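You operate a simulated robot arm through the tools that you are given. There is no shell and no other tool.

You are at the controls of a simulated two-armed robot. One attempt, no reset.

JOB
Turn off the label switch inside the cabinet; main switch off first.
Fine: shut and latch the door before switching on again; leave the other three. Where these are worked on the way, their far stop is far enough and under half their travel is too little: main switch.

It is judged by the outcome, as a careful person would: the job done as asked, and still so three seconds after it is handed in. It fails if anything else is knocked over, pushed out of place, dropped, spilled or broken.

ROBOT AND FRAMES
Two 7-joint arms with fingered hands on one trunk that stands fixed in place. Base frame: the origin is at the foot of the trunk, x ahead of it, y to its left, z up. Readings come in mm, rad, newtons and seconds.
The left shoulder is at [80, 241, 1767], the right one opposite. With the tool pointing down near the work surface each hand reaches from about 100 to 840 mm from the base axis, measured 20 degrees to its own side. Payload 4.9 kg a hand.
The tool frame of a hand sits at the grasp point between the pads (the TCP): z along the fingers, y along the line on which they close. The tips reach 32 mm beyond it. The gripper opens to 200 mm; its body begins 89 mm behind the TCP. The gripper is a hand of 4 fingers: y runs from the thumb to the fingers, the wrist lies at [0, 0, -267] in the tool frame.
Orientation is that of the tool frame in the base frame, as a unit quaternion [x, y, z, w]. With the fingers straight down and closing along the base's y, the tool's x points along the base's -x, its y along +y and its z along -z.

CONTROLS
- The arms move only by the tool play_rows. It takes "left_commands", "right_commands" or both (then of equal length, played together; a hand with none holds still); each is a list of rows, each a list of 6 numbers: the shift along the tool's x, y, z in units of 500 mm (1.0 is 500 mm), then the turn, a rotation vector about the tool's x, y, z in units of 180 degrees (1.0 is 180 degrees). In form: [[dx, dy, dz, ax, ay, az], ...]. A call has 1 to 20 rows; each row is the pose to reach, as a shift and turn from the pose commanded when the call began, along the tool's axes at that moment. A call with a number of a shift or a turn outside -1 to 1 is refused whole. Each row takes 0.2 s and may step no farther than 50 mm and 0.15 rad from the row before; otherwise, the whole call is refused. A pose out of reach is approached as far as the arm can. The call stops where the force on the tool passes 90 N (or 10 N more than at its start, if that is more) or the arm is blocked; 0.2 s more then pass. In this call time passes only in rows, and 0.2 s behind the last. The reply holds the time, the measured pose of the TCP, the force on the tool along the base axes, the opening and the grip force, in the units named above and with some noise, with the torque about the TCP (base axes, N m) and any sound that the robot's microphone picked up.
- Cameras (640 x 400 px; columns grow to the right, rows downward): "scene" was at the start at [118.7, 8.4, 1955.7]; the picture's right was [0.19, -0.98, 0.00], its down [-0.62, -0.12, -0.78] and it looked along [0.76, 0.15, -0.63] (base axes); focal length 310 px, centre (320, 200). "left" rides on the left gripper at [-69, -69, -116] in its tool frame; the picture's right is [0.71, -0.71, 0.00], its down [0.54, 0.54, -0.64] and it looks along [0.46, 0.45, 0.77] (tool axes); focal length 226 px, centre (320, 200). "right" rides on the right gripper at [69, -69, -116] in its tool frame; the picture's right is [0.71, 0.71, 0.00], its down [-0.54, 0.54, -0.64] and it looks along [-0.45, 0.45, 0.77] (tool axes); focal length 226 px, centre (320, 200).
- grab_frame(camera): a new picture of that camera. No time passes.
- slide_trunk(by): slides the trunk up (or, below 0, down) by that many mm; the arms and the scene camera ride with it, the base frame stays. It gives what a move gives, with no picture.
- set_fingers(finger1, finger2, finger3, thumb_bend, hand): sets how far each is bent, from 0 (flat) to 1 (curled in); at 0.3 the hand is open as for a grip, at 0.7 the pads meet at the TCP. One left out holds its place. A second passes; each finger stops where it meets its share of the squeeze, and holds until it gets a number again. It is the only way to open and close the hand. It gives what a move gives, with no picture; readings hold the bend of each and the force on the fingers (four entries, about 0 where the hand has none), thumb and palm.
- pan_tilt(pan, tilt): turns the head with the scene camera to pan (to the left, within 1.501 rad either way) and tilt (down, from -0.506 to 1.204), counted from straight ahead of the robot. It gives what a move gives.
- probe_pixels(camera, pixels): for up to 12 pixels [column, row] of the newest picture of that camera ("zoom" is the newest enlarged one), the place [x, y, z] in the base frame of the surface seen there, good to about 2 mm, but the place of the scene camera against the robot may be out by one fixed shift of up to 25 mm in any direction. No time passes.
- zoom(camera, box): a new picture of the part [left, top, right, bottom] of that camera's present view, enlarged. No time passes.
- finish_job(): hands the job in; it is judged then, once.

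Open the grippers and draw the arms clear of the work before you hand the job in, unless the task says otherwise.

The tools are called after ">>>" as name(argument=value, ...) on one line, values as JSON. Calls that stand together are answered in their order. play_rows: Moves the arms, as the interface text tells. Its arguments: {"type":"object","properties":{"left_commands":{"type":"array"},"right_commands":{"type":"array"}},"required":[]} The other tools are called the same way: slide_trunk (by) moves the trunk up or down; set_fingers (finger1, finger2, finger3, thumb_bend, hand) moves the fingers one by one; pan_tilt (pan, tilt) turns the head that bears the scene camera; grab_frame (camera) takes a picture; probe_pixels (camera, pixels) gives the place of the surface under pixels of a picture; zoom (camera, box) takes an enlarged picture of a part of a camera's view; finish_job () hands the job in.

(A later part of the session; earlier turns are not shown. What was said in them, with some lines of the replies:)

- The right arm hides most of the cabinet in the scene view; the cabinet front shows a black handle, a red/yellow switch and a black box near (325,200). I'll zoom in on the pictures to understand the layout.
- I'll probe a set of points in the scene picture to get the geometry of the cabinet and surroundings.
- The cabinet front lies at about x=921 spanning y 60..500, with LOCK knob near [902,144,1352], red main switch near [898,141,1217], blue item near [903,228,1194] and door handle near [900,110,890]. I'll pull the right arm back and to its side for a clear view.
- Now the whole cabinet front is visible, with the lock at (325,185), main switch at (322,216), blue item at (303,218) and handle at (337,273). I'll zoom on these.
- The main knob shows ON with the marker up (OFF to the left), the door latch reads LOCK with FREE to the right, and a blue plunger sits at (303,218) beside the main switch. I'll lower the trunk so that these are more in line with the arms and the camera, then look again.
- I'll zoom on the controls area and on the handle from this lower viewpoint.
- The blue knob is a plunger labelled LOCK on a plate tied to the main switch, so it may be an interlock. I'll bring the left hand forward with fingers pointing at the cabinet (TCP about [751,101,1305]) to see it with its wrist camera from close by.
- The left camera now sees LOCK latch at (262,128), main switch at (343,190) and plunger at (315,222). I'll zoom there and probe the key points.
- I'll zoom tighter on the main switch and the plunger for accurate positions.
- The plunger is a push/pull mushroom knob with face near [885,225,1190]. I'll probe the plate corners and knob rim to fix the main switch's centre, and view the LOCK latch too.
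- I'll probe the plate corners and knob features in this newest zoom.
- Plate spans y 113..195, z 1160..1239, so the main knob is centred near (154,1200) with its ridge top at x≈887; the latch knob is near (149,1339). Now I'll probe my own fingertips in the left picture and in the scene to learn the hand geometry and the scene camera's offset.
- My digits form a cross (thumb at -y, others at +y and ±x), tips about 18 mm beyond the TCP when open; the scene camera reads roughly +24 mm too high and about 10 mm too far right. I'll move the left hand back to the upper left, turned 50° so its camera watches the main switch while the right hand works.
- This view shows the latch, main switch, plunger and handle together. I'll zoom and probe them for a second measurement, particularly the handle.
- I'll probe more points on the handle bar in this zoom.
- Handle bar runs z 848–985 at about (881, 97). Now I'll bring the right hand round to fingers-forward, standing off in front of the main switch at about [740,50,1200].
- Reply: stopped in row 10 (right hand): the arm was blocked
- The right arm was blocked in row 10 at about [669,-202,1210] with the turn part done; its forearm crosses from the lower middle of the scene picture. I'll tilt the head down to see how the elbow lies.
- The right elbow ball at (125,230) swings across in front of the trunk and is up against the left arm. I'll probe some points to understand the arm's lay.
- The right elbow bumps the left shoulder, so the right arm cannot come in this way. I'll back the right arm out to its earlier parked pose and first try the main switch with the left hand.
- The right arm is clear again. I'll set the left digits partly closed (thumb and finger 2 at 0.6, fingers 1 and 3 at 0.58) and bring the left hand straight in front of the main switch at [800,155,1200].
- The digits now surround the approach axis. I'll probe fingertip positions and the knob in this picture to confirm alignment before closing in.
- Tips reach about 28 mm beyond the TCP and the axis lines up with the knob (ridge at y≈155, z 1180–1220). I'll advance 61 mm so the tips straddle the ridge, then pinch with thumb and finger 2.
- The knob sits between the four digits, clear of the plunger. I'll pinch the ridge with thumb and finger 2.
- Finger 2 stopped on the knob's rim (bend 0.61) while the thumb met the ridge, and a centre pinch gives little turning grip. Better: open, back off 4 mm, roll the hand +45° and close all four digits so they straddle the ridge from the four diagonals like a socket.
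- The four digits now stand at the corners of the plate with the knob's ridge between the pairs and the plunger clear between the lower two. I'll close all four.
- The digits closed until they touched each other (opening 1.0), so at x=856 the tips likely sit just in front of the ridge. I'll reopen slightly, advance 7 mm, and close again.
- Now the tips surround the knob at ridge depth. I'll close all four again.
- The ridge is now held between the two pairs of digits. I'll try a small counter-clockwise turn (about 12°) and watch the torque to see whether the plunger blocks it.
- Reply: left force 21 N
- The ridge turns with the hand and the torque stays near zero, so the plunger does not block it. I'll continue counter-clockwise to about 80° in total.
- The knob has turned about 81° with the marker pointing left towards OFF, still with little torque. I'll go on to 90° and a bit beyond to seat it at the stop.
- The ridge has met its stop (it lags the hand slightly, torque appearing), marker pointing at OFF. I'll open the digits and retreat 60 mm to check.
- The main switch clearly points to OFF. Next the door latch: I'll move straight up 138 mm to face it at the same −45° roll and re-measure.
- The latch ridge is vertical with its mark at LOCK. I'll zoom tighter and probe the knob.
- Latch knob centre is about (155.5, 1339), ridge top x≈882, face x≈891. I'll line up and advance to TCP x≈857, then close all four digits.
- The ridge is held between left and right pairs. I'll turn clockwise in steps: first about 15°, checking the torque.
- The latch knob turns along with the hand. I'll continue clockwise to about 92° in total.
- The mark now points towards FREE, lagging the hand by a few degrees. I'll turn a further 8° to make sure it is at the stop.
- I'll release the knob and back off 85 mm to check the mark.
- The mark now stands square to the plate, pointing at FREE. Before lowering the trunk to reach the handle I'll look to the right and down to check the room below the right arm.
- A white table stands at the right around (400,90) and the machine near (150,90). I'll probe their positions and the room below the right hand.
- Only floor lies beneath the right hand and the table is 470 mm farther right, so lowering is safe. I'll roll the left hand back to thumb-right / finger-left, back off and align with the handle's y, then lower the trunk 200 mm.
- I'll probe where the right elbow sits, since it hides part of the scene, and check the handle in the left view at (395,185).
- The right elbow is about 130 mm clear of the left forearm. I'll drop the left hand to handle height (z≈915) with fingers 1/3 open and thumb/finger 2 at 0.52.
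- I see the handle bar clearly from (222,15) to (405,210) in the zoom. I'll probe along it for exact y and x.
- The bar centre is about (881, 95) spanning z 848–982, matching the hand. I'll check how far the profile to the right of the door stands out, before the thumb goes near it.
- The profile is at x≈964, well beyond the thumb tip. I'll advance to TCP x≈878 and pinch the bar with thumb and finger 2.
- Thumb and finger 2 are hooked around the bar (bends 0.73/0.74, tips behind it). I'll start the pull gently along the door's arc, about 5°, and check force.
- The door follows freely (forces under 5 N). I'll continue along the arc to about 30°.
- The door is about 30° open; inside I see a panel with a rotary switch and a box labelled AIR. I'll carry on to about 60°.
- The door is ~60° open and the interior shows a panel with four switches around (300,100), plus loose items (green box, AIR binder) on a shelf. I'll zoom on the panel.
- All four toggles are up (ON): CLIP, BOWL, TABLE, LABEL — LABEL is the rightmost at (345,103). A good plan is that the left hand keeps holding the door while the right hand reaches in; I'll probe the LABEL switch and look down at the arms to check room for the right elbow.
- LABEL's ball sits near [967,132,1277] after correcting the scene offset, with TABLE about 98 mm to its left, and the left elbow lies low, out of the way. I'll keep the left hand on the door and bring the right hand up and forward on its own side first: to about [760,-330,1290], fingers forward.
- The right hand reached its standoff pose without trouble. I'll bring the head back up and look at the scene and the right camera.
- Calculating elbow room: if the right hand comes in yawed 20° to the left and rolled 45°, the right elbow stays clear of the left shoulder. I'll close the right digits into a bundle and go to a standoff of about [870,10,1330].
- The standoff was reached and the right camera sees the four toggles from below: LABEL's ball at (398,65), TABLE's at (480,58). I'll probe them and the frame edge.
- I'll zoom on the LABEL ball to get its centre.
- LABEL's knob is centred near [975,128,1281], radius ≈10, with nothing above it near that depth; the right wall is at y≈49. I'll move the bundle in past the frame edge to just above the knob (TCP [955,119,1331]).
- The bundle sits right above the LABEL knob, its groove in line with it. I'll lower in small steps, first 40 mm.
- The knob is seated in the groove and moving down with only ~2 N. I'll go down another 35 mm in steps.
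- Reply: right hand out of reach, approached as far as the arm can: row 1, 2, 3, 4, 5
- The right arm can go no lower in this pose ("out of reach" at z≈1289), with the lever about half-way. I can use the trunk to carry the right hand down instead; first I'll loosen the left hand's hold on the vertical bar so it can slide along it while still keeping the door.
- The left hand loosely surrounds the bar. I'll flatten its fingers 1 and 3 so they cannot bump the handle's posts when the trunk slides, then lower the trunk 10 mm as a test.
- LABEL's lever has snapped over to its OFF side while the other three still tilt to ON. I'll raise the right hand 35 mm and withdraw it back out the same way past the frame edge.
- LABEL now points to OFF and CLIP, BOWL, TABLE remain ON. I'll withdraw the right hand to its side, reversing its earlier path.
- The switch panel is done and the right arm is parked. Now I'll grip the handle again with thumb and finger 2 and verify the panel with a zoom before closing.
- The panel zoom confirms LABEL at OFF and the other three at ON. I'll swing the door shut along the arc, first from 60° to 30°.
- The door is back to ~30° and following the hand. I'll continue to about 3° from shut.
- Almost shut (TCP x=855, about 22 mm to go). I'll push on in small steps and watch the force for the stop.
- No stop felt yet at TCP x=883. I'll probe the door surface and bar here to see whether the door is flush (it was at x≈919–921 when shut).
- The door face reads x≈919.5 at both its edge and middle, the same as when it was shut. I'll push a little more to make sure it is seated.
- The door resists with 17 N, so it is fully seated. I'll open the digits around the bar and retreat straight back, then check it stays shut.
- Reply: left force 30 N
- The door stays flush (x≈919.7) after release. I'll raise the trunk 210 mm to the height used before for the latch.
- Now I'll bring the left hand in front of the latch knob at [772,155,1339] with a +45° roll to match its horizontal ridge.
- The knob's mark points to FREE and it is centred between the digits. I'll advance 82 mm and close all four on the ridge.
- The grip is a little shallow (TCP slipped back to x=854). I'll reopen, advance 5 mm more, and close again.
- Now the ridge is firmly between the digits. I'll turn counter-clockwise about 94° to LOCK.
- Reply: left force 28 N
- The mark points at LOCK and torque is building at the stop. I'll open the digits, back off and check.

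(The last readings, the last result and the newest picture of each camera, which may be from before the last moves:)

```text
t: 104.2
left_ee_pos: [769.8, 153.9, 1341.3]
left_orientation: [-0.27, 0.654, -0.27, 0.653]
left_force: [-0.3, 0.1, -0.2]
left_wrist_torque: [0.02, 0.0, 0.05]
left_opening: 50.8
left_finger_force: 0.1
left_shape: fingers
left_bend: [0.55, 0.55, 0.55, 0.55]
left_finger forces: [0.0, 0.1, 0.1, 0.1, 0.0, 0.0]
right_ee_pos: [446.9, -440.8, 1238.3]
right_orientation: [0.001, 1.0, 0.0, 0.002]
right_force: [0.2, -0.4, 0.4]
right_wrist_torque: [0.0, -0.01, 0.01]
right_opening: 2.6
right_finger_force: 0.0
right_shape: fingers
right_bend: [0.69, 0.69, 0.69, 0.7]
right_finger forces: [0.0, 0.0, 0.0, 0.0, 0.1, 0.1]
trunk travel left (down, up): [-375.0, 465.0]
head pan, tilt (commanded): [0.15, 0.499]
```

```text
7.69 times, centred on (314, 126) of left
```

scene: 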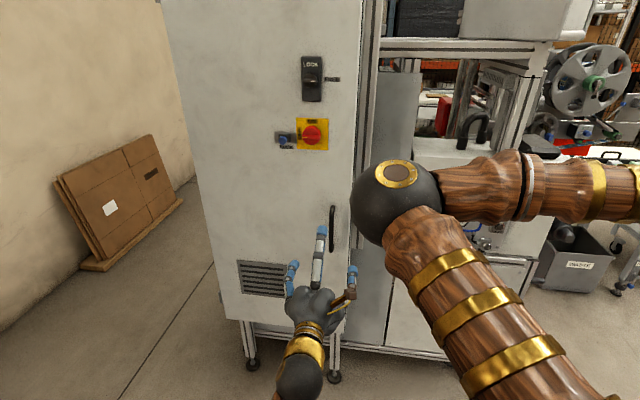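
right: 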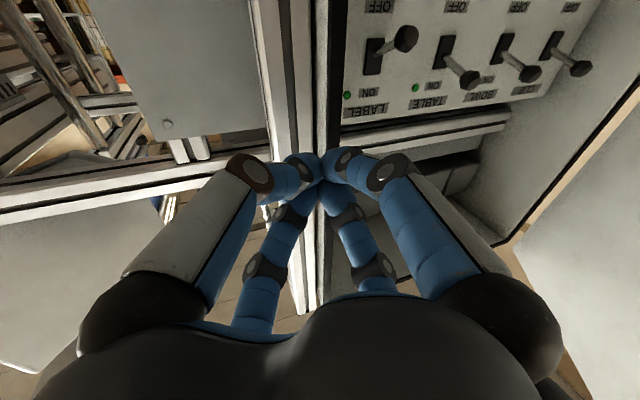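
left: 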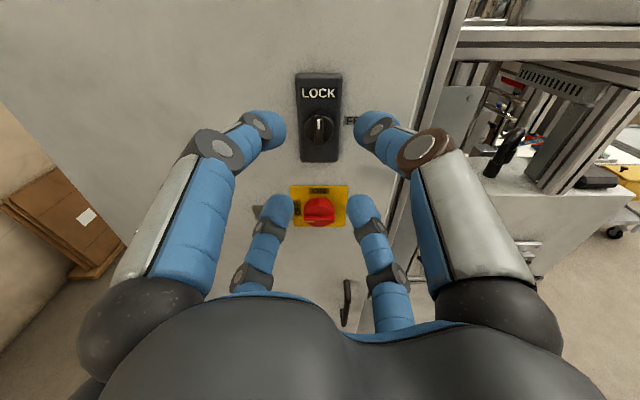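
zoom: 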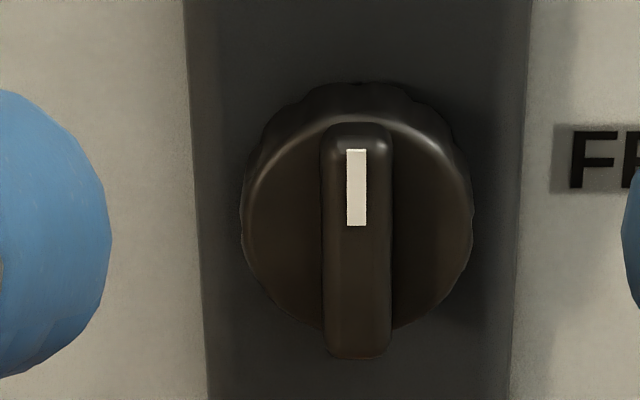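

The latch is at LOCK with the door shut. Now for switching on again: I'll lower the left hand 141 mm to face the main switch (ridge horizontal at OFF), same −45° roll.

>>> play_rows(left_commands=[[0.05, 0.05, 0, 0, 0, 0], [0.1, 0.1, 0, 0, 0, 0], [0.15, 0.15, 0, 0, 0, 0], [0.1987, 0.2001, 0, 0, 0, 0]])

>>> grab_frame(camera="left")

>>> zoom(camera="left", box=[280, 90, 360, 150])

>>> probe_pixels(camera="zoom", pixels=[[320, 200], [200, 230], [440, 230], [320, 80], [100, 20], [540, 20], [320, 230]])

```text
t: 105.2
left_ee_pos: [768.2, 156.5, 1198.5]
left_orientation: [-0.272, 0.653, -0.271, 0.653]
left_force: [0.5, -0.4, -0.9]
left_wrist_torque: [0.01, 0.03, -0.03]
left_opening: 50.8
left_finger_force: 0.2
left_shape: fingers
left_bend: [0.55, 0.55, 0.55, 0.55]
left_finger forces: [0.0, 0.1, 0.1, 0.0, 0.0, 0.1]
right_ee_pos: [448.2, -439.3, 1237.1]
right_orientation: [0.001, 1.0, 0.0, 0.001]
right_force: [0.4, 1.1, -0.1]
right_wrist_torque: [-0.04, 0.01, 0.01]
right_opening: 2.3
right_finger_force: 0.2
right_shape: fingers
right_bend: [0.69, 0.69, 0.69, 0.7]
right_finger forces: [0.0, 0.0, 0.0, 0.1, 0.1, 0.0]
trunk travel left (down, up): [-375.0, 465.0]
head pan, tilt (commanded): [0.15, 0.499]
```

```text
taken
```

left: 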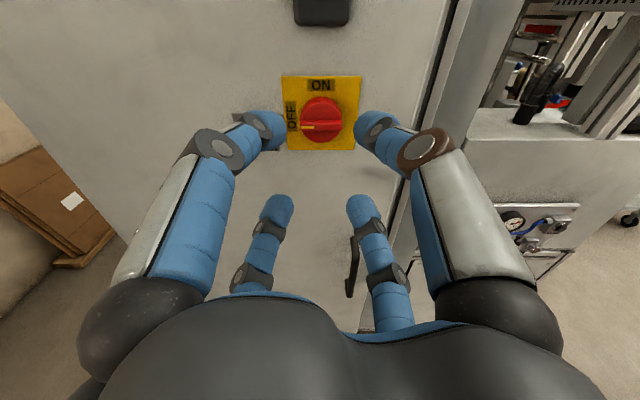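

```text
6.67 times, centred on (320, 120) of left
```

zoom: 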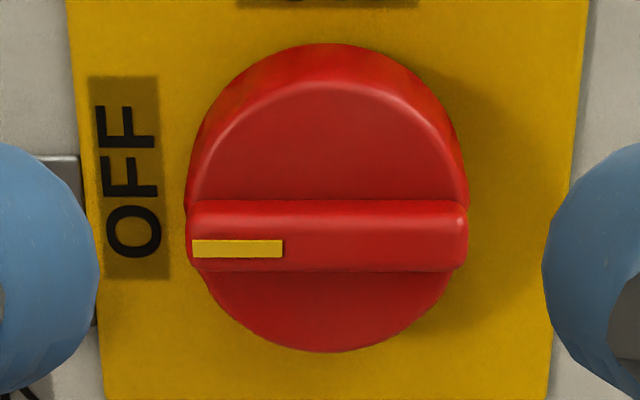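

```text
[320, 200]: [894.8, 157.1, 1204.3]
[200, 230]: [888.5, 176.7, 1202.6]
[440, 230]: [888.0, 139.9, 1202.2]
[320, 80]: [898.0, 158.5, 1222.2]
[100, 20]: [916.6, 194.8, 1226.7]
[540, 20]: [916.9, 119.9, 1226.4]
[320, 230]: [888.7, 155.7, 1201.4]
```

The knob is centred at about (155.5, 1200). I'll advance to TCP x≈863 with the digits at 0.58 and close all four on the ridge.

>>> play_rows(left_commands=[[-0.0007, -0.0035, 0.06, 0, 0, 0], [-0.0007, -0.0035, 0.12, 0, 0, 0], [-0.0007, -0.0035, 0.17, 0, 0, 0], [-0.0007, -0.0035, 0.191, 0, 0, 0]])

>>> set_fingers(hand="left", finger1=0.72, finger2=0.72, finger3=0.72, thumb_bend=0.72)

>>> grab_frame(camera="left")

>>> zoom(camera="left", box=[256, 110, 384, 210])

```text
t: 106.2
left_ee_pos: [864.5, 153.8, 1200.4]
left_orientation: [-0.271, 0.654, -0.27, 0.653]
left_force: [-0.6, -0.5, -0.8]
left_wrist_torque: [0.01, 0.02, 0.01]
left_opening: 50.9
left_finger_force: 0.0
left_shape: fingers
left_bend: [0.55, 0.55, 0.55, 0.55]
left_finger forces: [0.0, 0.0, 0.0, 0.1, 0.1, 0.0]
right_ee_pos: [448.0, -439.1, 1238.3]
right_orientation: [0.0, 1.0, 0.0, 0.001]
right_force: [-0.3, -0.2, -0.1]
right_wrist_torque: [0.01, 0.03, 0.0]
right_opening: 2.3
right_finger_force: 0.1
right_shape: fingers
right_bend: [0.69, 0.69, 0.69, 0.7]
right_finger forces: [0.0, 0.0, 0.0, 0.0, 0.0, 0.0]
trunk travel left (down, up): [-375.0, 465.0]
head pan, tilt (commanded): [0.15, 0.499]
```

```text
t: 107.2
left_ee_pos: [861.1, 152.6, 1201.9]
left_orientation: [-0.27, 0.653, -0.271, 0.654]
left_force: [-8.6, -3.9, 2.5]
left_wrist_torque: [-0.04, -0.05, -0.11]
left_opening: 14.8
left_finger_force: 19.5
left_shape: fingers
left_bend: [0.64, 0.61, 0.64, 0.67]
left_finger forces: [10.8, 5.2, 12.0, 0.0, 9.8, 0.1]
right_ee_pos: [445.7, -440.4, 1237.9]
right_orientation: [0.001, 1.0, 0.0, 0.001]
right_force: [0.1, 0.0, 0.4]
right_wrist_torque: [0.02, 0.03, -0.01]
right_opening: 2.3
right_finger_force: 0.1
right_shape: fingers
right_bend: [0.69, 0.69, 0.69, 0.7]
right_finger forces: [0.0, 0.0, 0.1, 0.0, 0.1, 0.1]
trunk travel left (down, up): [-375.0, 465.0]
head pan, tilt (commanded): [0.15, 0.499]
```

```text
taken
```

left: 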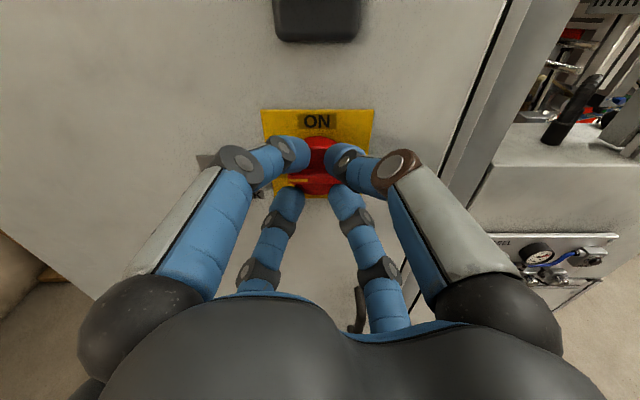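

```text
4.00 times, centred on (320, 160) of left
```

zoom: 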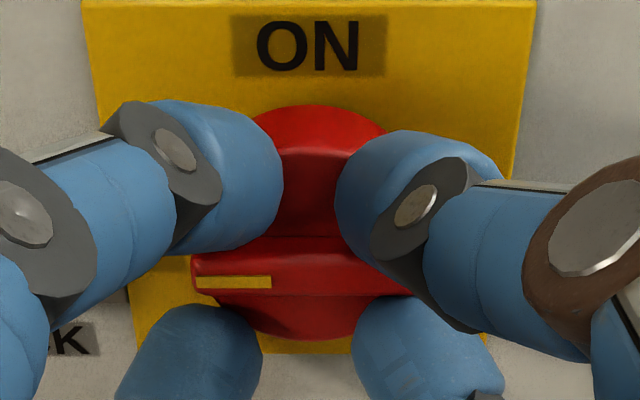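

The ridge is held between the upper and lower pairs. I'll start turning clockwise toward ON, about 13° first.

>>> play_rows(left_commands=[[0, 0, 0, 0, 0, 0.025], [0, 0, 0, 0, 0, 0.05], [0, 0, 0, 0, 0, 0.075]])

>>> grab_frame(camera="left")

>>> zoom(camera="left", box=[256, 110, 384, 210])

```text
t: 108.0
left_ee_pos: [862.3, 152.2, 1202.6]
left_orientation: [-0.191, 0.681, -0.191, 0.681]
left_force: [-17.0, -5.6, -1.9]
left_wrist_torque: [-0.05, 0.24, -0.35]
left_opening: 14.7
left_finger_force: 21.5
left_shape: fingers
left_bend: [0.64, 0.61, 0.64, 0.67]
left_finger forces: [8.6, 5.4, 18.4, 0.0, 10.3, 0.1]
right_ee_pos: [444.6, -440.4, 1238.4]
right_orientation: [0.002, 1.0, 0.0, 0.003]
right_force: [-0.5, -0.3, -0.6]
right_wrist_torque: [0.01, -0.01, 0.0]
right_opening: 2.3
right_finger_force: 0.0
right_shape: fingers
right_bend: [0.69, 0.69, 0.69, 0.7]
right_finger forces: [0.0, 0.1, 0.0, 0.0, 0.0, 0.0]
trunk travel left (down, up): [-375.0, 465.0]
head pan, tilt (commanded): [0.15, 0.499]
```

```text
taken
```

left: 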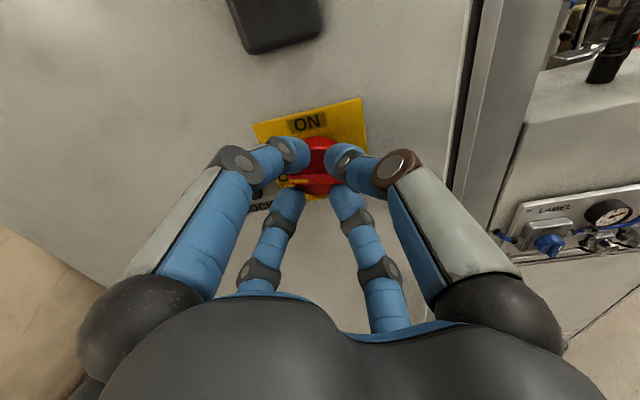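

```text
4.00 times, centred on (320, 160) of left
```

zoom: 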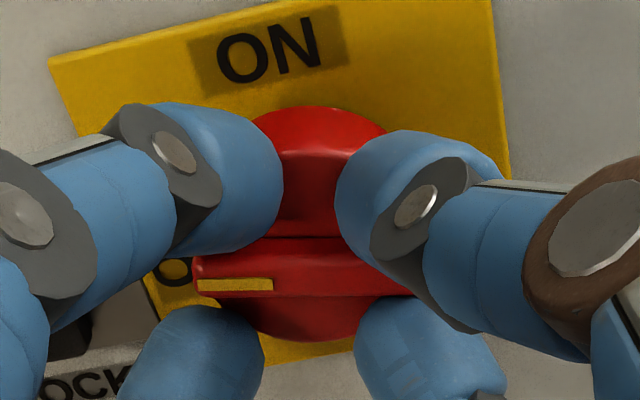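

The knob is turning with the hand (plate rotated in view, ridge fixed in the grip). I'll continue clockwise to about 90° in total.

>>> play_rows(left_commands=[[0, 0, 0, 0, 0, 0.04], [0, 0, 0, 0, 0, 0.08], [0, 0, 0, 0, 0, 0.12], [0, 0, 0, 0, 0, 0.16], [0, 0, 0, 0, 0, 0.2], [0, 0, 0, 0, 0, 0.24], [0, 0, 0, 0, 0, 0.28], [0, 0, 0, 0, 0, 0.32], [0, 0, 0, 0, 0, 0.36], [0, 0, 0, 0, 0, 0.395], [0, 0, 0, 0, 0, 0.425]])

>>> grab_frame(camera="left")

>>> zoom(camera="left", box=[256, 110, 384, 210])

```text
t: 110.4
left_ee_pos: [862.2, 153.5, 1201.4]
left_orientation: [0.271, 0.653, 0.271, 0.653]
left_force: [-40.1, -6.2, -21.2]
left_wrist_torque: [-0.02, 1.44, -0.15]
left_opening: 14.3
left_finger_force: 36.4
left_shape: fingers
left_bend: [0.65, 0.64, 0.63, 0.66]
left_finger forces: [5.5, 7.3, 32.4, 0.0, 28.5, 0.1]
right_ee_pos: [444.6, -440.2, 1239.3]
right_orientation: [-0.001, 1.0, 0.001, 0.002]
right_force: [0.1, 0.1, -0.4]
right_wrist_torque: [0.0, 0.0, -0.02]
right_opening: 2.5
right_finger_force: 0.1
right_shape: fingers
right_bend: [0.69, 0.69, 0.69, 0.7]
right_finger forces: [0.1, 0.1, 0.0, 0.0, 0.0, 0.0]
trunk travel left (down, up): [-375.0, 465.0]
head pan, tilt (commanded): [0.15, 0.499]
```

```text
taken
```

left: 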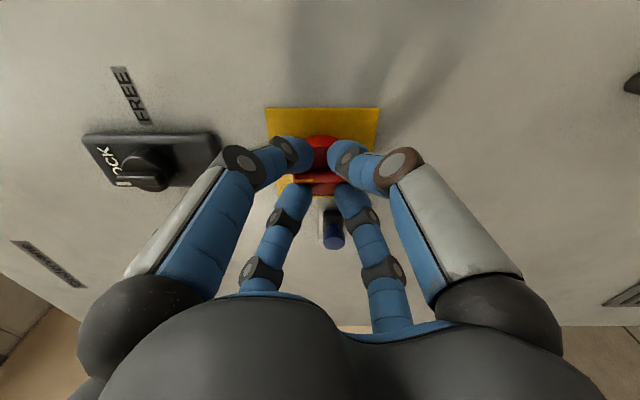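

```text
4.00 times, centred on (320, 160) of left
```

zoom: 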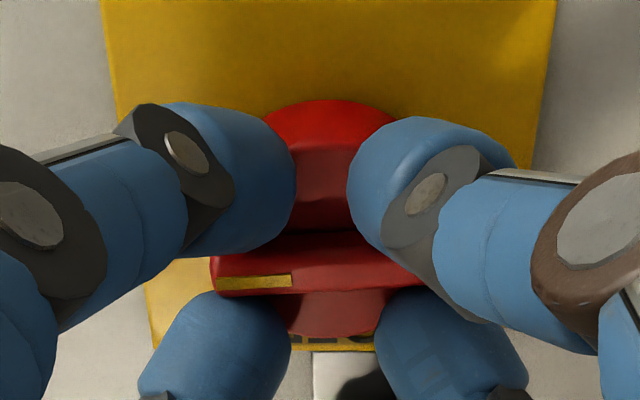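

The knob is nearly at ON but lags a few degrees. I'll turn 7° more to bring it to the stop.

>>> play_rows(left_commands=[[0, 0, -0.002, 0, 0, 0.02], [0, 0, -0.003, 0, 0, 0.04]])

>>> grab_frame(camera="left")

>>> zoom(camera="left", box=[256, 110, 384, 210])

```text
t: 111.0
left_ee_pos: [861.1, 152.6, 1201.9]
left_orientation: [0.311, 0.635, 0.311, 0.635]
left_force: [-27.7, -6.1, -18.0]
left_wrist_torque: [-0.19, 1.24, -0.05]
left_opening: 14.6
left_finger_force: 32.1
left_shape: fingers
left_bend: [0.65, 0.64, 0.63, 0.66]
left_finger forces: [4.1, 2.9, 31.7, 0.0, 25.0, 0.1]
right_ee_pos: [447.2, -441.2, 1239.1]
right_orientation: [0.0, 1.0, 0.0, 0.001]
right_force: [-0.1, 0.1, -0.3]
right_wrist_torque: [0.04, -0.01, 0.03]
right_opening: 2.7
right_finger_force: 0.0
right_shape: fingers
right_bend: [0.69, 0.69, 0.69, 0.7]
right_finger forces: [0.1, 0.0, 0.0, 0.0, 0.0, 0.1]
trunk travel left (down, up): [-375.0, 465.0]
head pan, tilt (commanded): [0.15, 0.499]
```

```text
taken
```

left: 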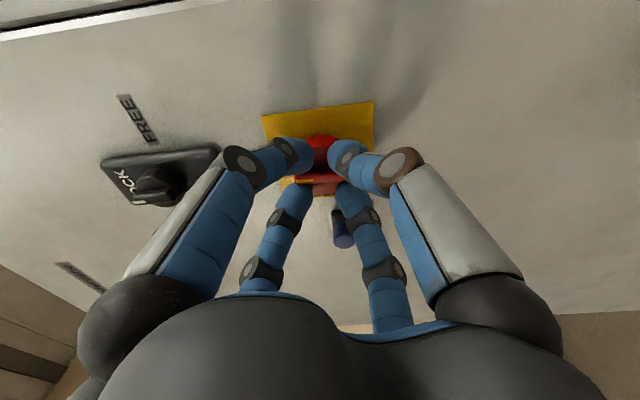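

```text
4.00 times, centred on (320, 160) of left
```

zoom: 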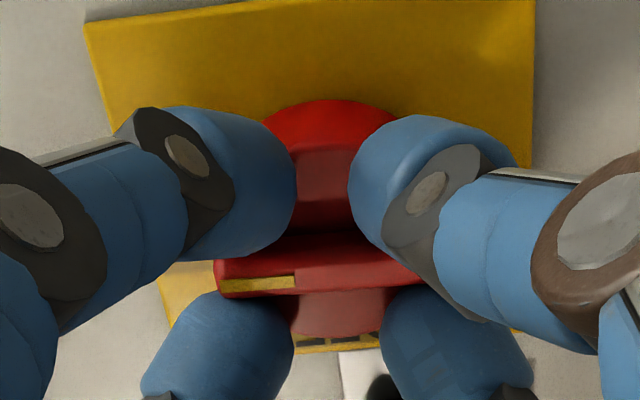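

Torque builds to 0.19 N·m and the ridge stays parallel with the plate, so it is at its ON stop. I'll release, back off and look.

>>> set_fingers(hand="left", finger1=0.55, finger2=0.55, finger3=0.55, thumb_bend=0.55)

>>> play_rows(left_commands=[[0, 0, -0.06, 0, 0, -0.02], [0, 0, -0.12, 0, 0, -0.04], [0, 0, -0.18, 0, 0, -0.04]])

>>> grab_frame(camera="left")

>>> zoom(camera="left", box=[240, 60, 400, 160])

>>> grab_frame(camera="scene")

```text
t: 112.0
left_ee_pos: [862.9, 154.5, 1199.8]
left_orientation: [0.311, 0.635, 0.311, 0.635]
left_force: [0.2, 0.2, 0.4]
left_wrist_torque: [-0.03, -0.02, 0.02]
left_opening: 50.8
left_finger_force: 0.1
left_shape: fingers
left_bend: [0.55, 0.55, 0.55, 0.55]
left_finger forces: [0.1, 0.0, 0.0, 0.0, 0.1, 0.1]
right_ee_pos: [447.1, -438.5, 1238.7]
right_orientation: [0.001, 1.0, 0.0, 0.002]
right_force: [-0.6, 0.5, 0.1]
right_wrist_torque: [0.04, -0.01, -0.01]
right_opening: 2.2
right_finger_force: 0.2
right_shape: fingers
right_bend: [0.69, 0.69, 0.69, 0.7]
right_finger forces: [0.0, 0.1, 0.0, 0.0, 0.0, 0.0]
trunk travel left (down, up): [-375.0, 465.0]
head pan, tilt (commanded): [0.15, 0.499]
```

```text
t: 112.8
left_ee_pos: [773.9, 153.6, 1200.6]
left_orientation: [0.271, 0.654, 0.27, 0.653]
left_force: [0.7, -0.2, 0.5]
left_wrist_torque: [0.0, 0.0, 0.05]
left_opening: 50.7
left_finger_force: 0.0
left_shape: fingers
left_bend: [0.55, 0.55, 0.55, 0.55]
left_finger forces: [0.1, 0.1, 0.0, 0.0, 0.0, 0.0]
right_ee_pos: [447.0, -439.3, 1238.5]
right_orientation: [0.002, 1.0, 0.001, 0.001]
right_force: [-0.1, 0.4, 0.6]
right_wrist_torque: [0.02, -0.01, 0.03]
right_opening: 2.2
right_finger_force: 0.0
right_shape: fingers
right_bend: [0.69, 0.69, 0.69, 0.7]
right_finger forces: [0.0, 0.0, 0.0, 0.0, 0.1, 0.0]
trunk travel left (down, up): [-375.0, 465.0]
head pan, tilt (commanded): [0.15, 0.499]
```

```text
taken
```

left: 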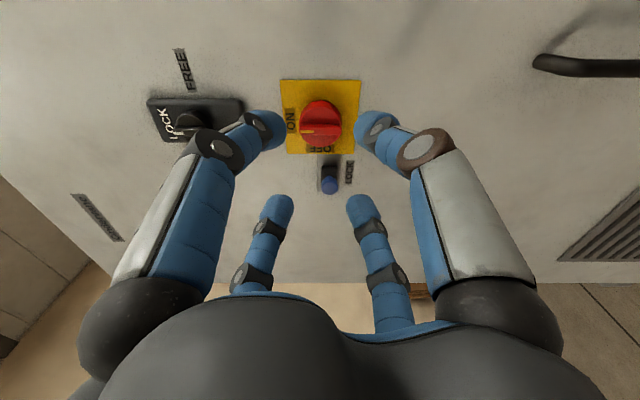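

```text
4.00 times, centred on (320, 110) of left
```

zoom: 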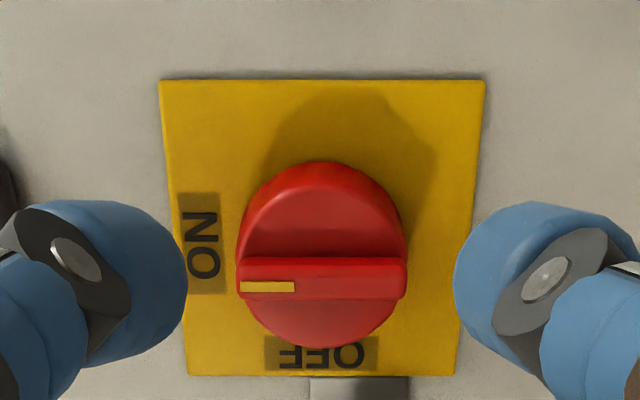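

```text
taken
```

scene: 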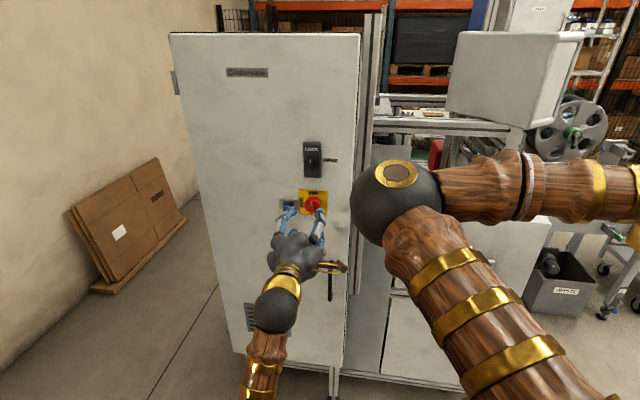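

The main switch is back at ON, the latch at LOCK and the door flush. I'll check the door surface and plunger by probing, then draw the left hand back and open both hands.

>>> probe_pixels(camera="left", pixels=[[400, 50], [330, 185], [250, 60], [470, 120], [560, 150], [340, 260]])

>>> play_rows(left_commands=[[0, 0, -0.06, 0, 0, 0], [0.0236, 0.0471, -0.116, 0, 0, -0.0417], [0.0471, 0.0943, -0.172, 0, 0, -0.0833], [0.0707, 0.1414, -0.228, 0, 0, -0.125], [0.0943, 0.1885, -0.284, 0, 0, -0.1667], [0.1178, 0.2357, -0.32, 0, 0, -0.2083], [0.1414, 0.2828, -0.36, 0, 0, -0.25]])

>>> set_fingers(hand="left", finger1=0.3, finger2=0.3, finger3=0.3, thumb_bend=0.3)

>>> set_fingers(hand="right", finger1=0.3, finger2=0.3, finger3=0.3, thumb_bend=0.3)

>>> grab_frame(camera="scene")

>>> zoom(camera="scene", box=[265, 130, 361, 220])

```text
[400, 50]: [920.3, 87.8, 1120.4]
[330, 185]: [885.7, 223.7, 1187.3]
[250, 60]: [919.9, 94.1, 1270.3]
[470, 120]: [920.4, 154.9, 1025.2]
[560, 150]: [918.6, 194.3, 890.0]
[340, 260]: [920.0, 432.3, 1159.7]
```

```text
t: 114.4
left_ee_pos: [638.4, 317.9, 1230.7]
left_orientation: [-0.001, 0.707, -0.002, 0.708]
left_force: [-0.1, 0.0, -0.3]
left_wrist_torque: [-0.01, 0.02, -0.01]
left_opening: 50.8
left_finger_force: 0.0
left_shape: fingers
left_bend: [0.55, 0.55, 0.55, 0.55]
left_finger forces: [0.0, 0.0, 0.0, 0.0, 0.0, 0.0]
left hand out of reach, approached as far as the arm can: row 5, 6, 7
right_ee_pos: [447.7, -438.3, 1239.8]
right_orientation: [0.0, 1.0, 0.001, 0.002]
right_force: [0.2, 0.3, 0.1]
right_wrist_torque: [-0.01, -0.01, 0.02]
right_opening: 2.5
right_finger_force: 0.1
right_shape: fingers
right_bend: [0.69, 0.69, 0.69, 0.7]
right_finger forces: [0.0, 0.1, 0.0, 0.0, 0.1, 0.0]
trunk travel left (down, up): [-375.0, 465.0]
head pan, tilt (commanded): [0.15, 0.499]
```

```text
t: 115.4
left_ee_pos: [639.9, 316.2, 1229.4]
left_orientation: [0.001, 0.707, -0.001, 0.707]
left_force: [0.6, 0.8, -0.2]
left_wrist_torque: [0.01, 0.0, 0.0]
left_opening: 139.8
left_finger_force: 0.1
left_shape: fingers
left_bend: [0.3, 0.3, 0.3, 0.3]
left_finger forces: [0.0, 0.1, 0.1, 0.0, 0.0, 0.1]
right_ee_pos: [446.8, -439.7, 1238.7]
right_orientation: [0.001, 1.0, 0.0, 0.001]
right_force: [-0.1, -0.1, 0.1]
right_wrist_torque: [0.01, -0.04, -0.03]
right_opening: 2.2
right_finger_force: 0.1
right_shape: fingers
right_bend: [0.69, 0.69, 0.69, 0.7]
right_finger forces: [0.0, 0.0, 0.0, 0.1, 0.1, 0.0]
trunk travel left (down, up): [-375.0, 465.0]
head pan, tilt (commanded): [0.15, 0.499]
```

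```text
t: 116.4
left_ee_pos: [639.2, 316.3, 1229.5]
left_orientation: [0.001, 0.707, -0.001, 0.707]
left_force: [0.4, 0.6, 0.0]
left_wrist_torque: [-0.01, 0.04, 0.0]
left_opening: 139.7
left_finger_force: 0.0
left_shape: fingers
left_bend: [0.3, 0.3, 0.3, 0.3]
left_finger forces: [0.1, 0.1, 0.1, 0.1, 0.0, 0.1]
right_ee_pos: [447.8, -440.1, 1236.7]
right_orientation: [0.0, 1.0, 0.0, 0.001]
right_force: [0.6, 0.3, -0.4]
right_wrist_torque: [0.0, -0.04, 0.01]
right_opening: 139.7
right_finger_force: 0.1
right_shape: fingers
right_bend: [0.3, 0.3, 0.3, 0.3]
right_finger forces: [0.1, 0.0, 0.0, 0.1, 0.1, 0.0]
trunk travel left (down, up): [-375.0, 465.0]
head pan, tilt (commanded): [0.15, 0.499]
```

```text
taken
```

scene: 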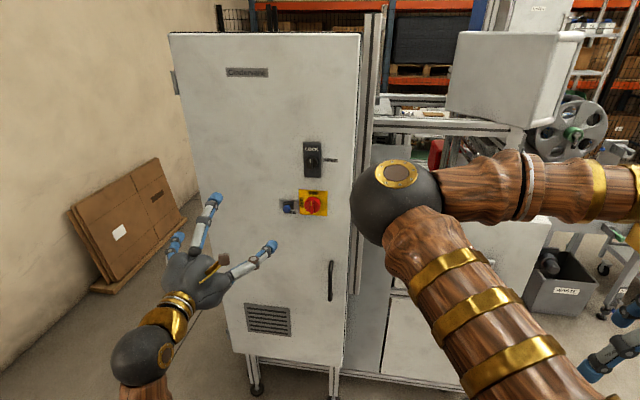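

```text
4.44 times, centred on (313, 175) of scene
```

zoom: 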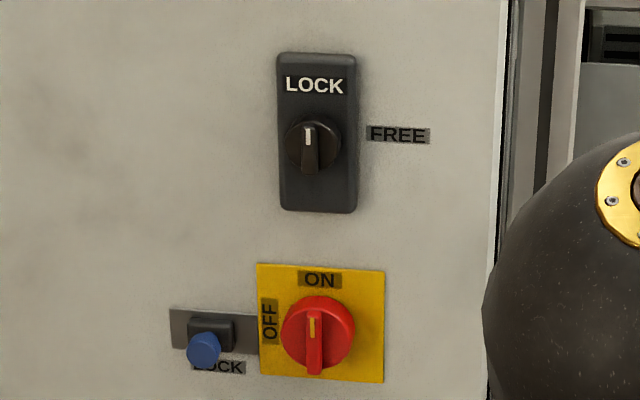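

Everything is as asked: LABEL is off inside with the other three left on, the door is shut (face at x≈920 everywhere), the latch is at LOCK, the main switch is back at ON, and the plunger is unmoved. Both hands are open and clear, so I hand the job in.

>>> finish_job()

```text
The job is handed in.
```

The LABEL switch inside the cabinet is off. CLIP, BOWL and TABLE are untouched and still on.

- **Order of work:** I turned the main switch to its OFF stop first. Then I freed the latch, opened the door and flipped LABEL down.
- **Closing up:** I pushed the door shut until it resisted and turned the latch to LOCK. Only then did I turn the main switch back to its ON stop.
- **Final check:** The door face reads flush, as it did before opening. The latch mark points to LOCK and the main switch mark points to ON. I did not tug the handle to test the latch.
- **Rest of the cabinet:** I left the blue LOCK plunger by the main switch alone. The items on the cabinet shelf were not touched.

Both hands are open and clear of the cabinet, and the job has been handed in.
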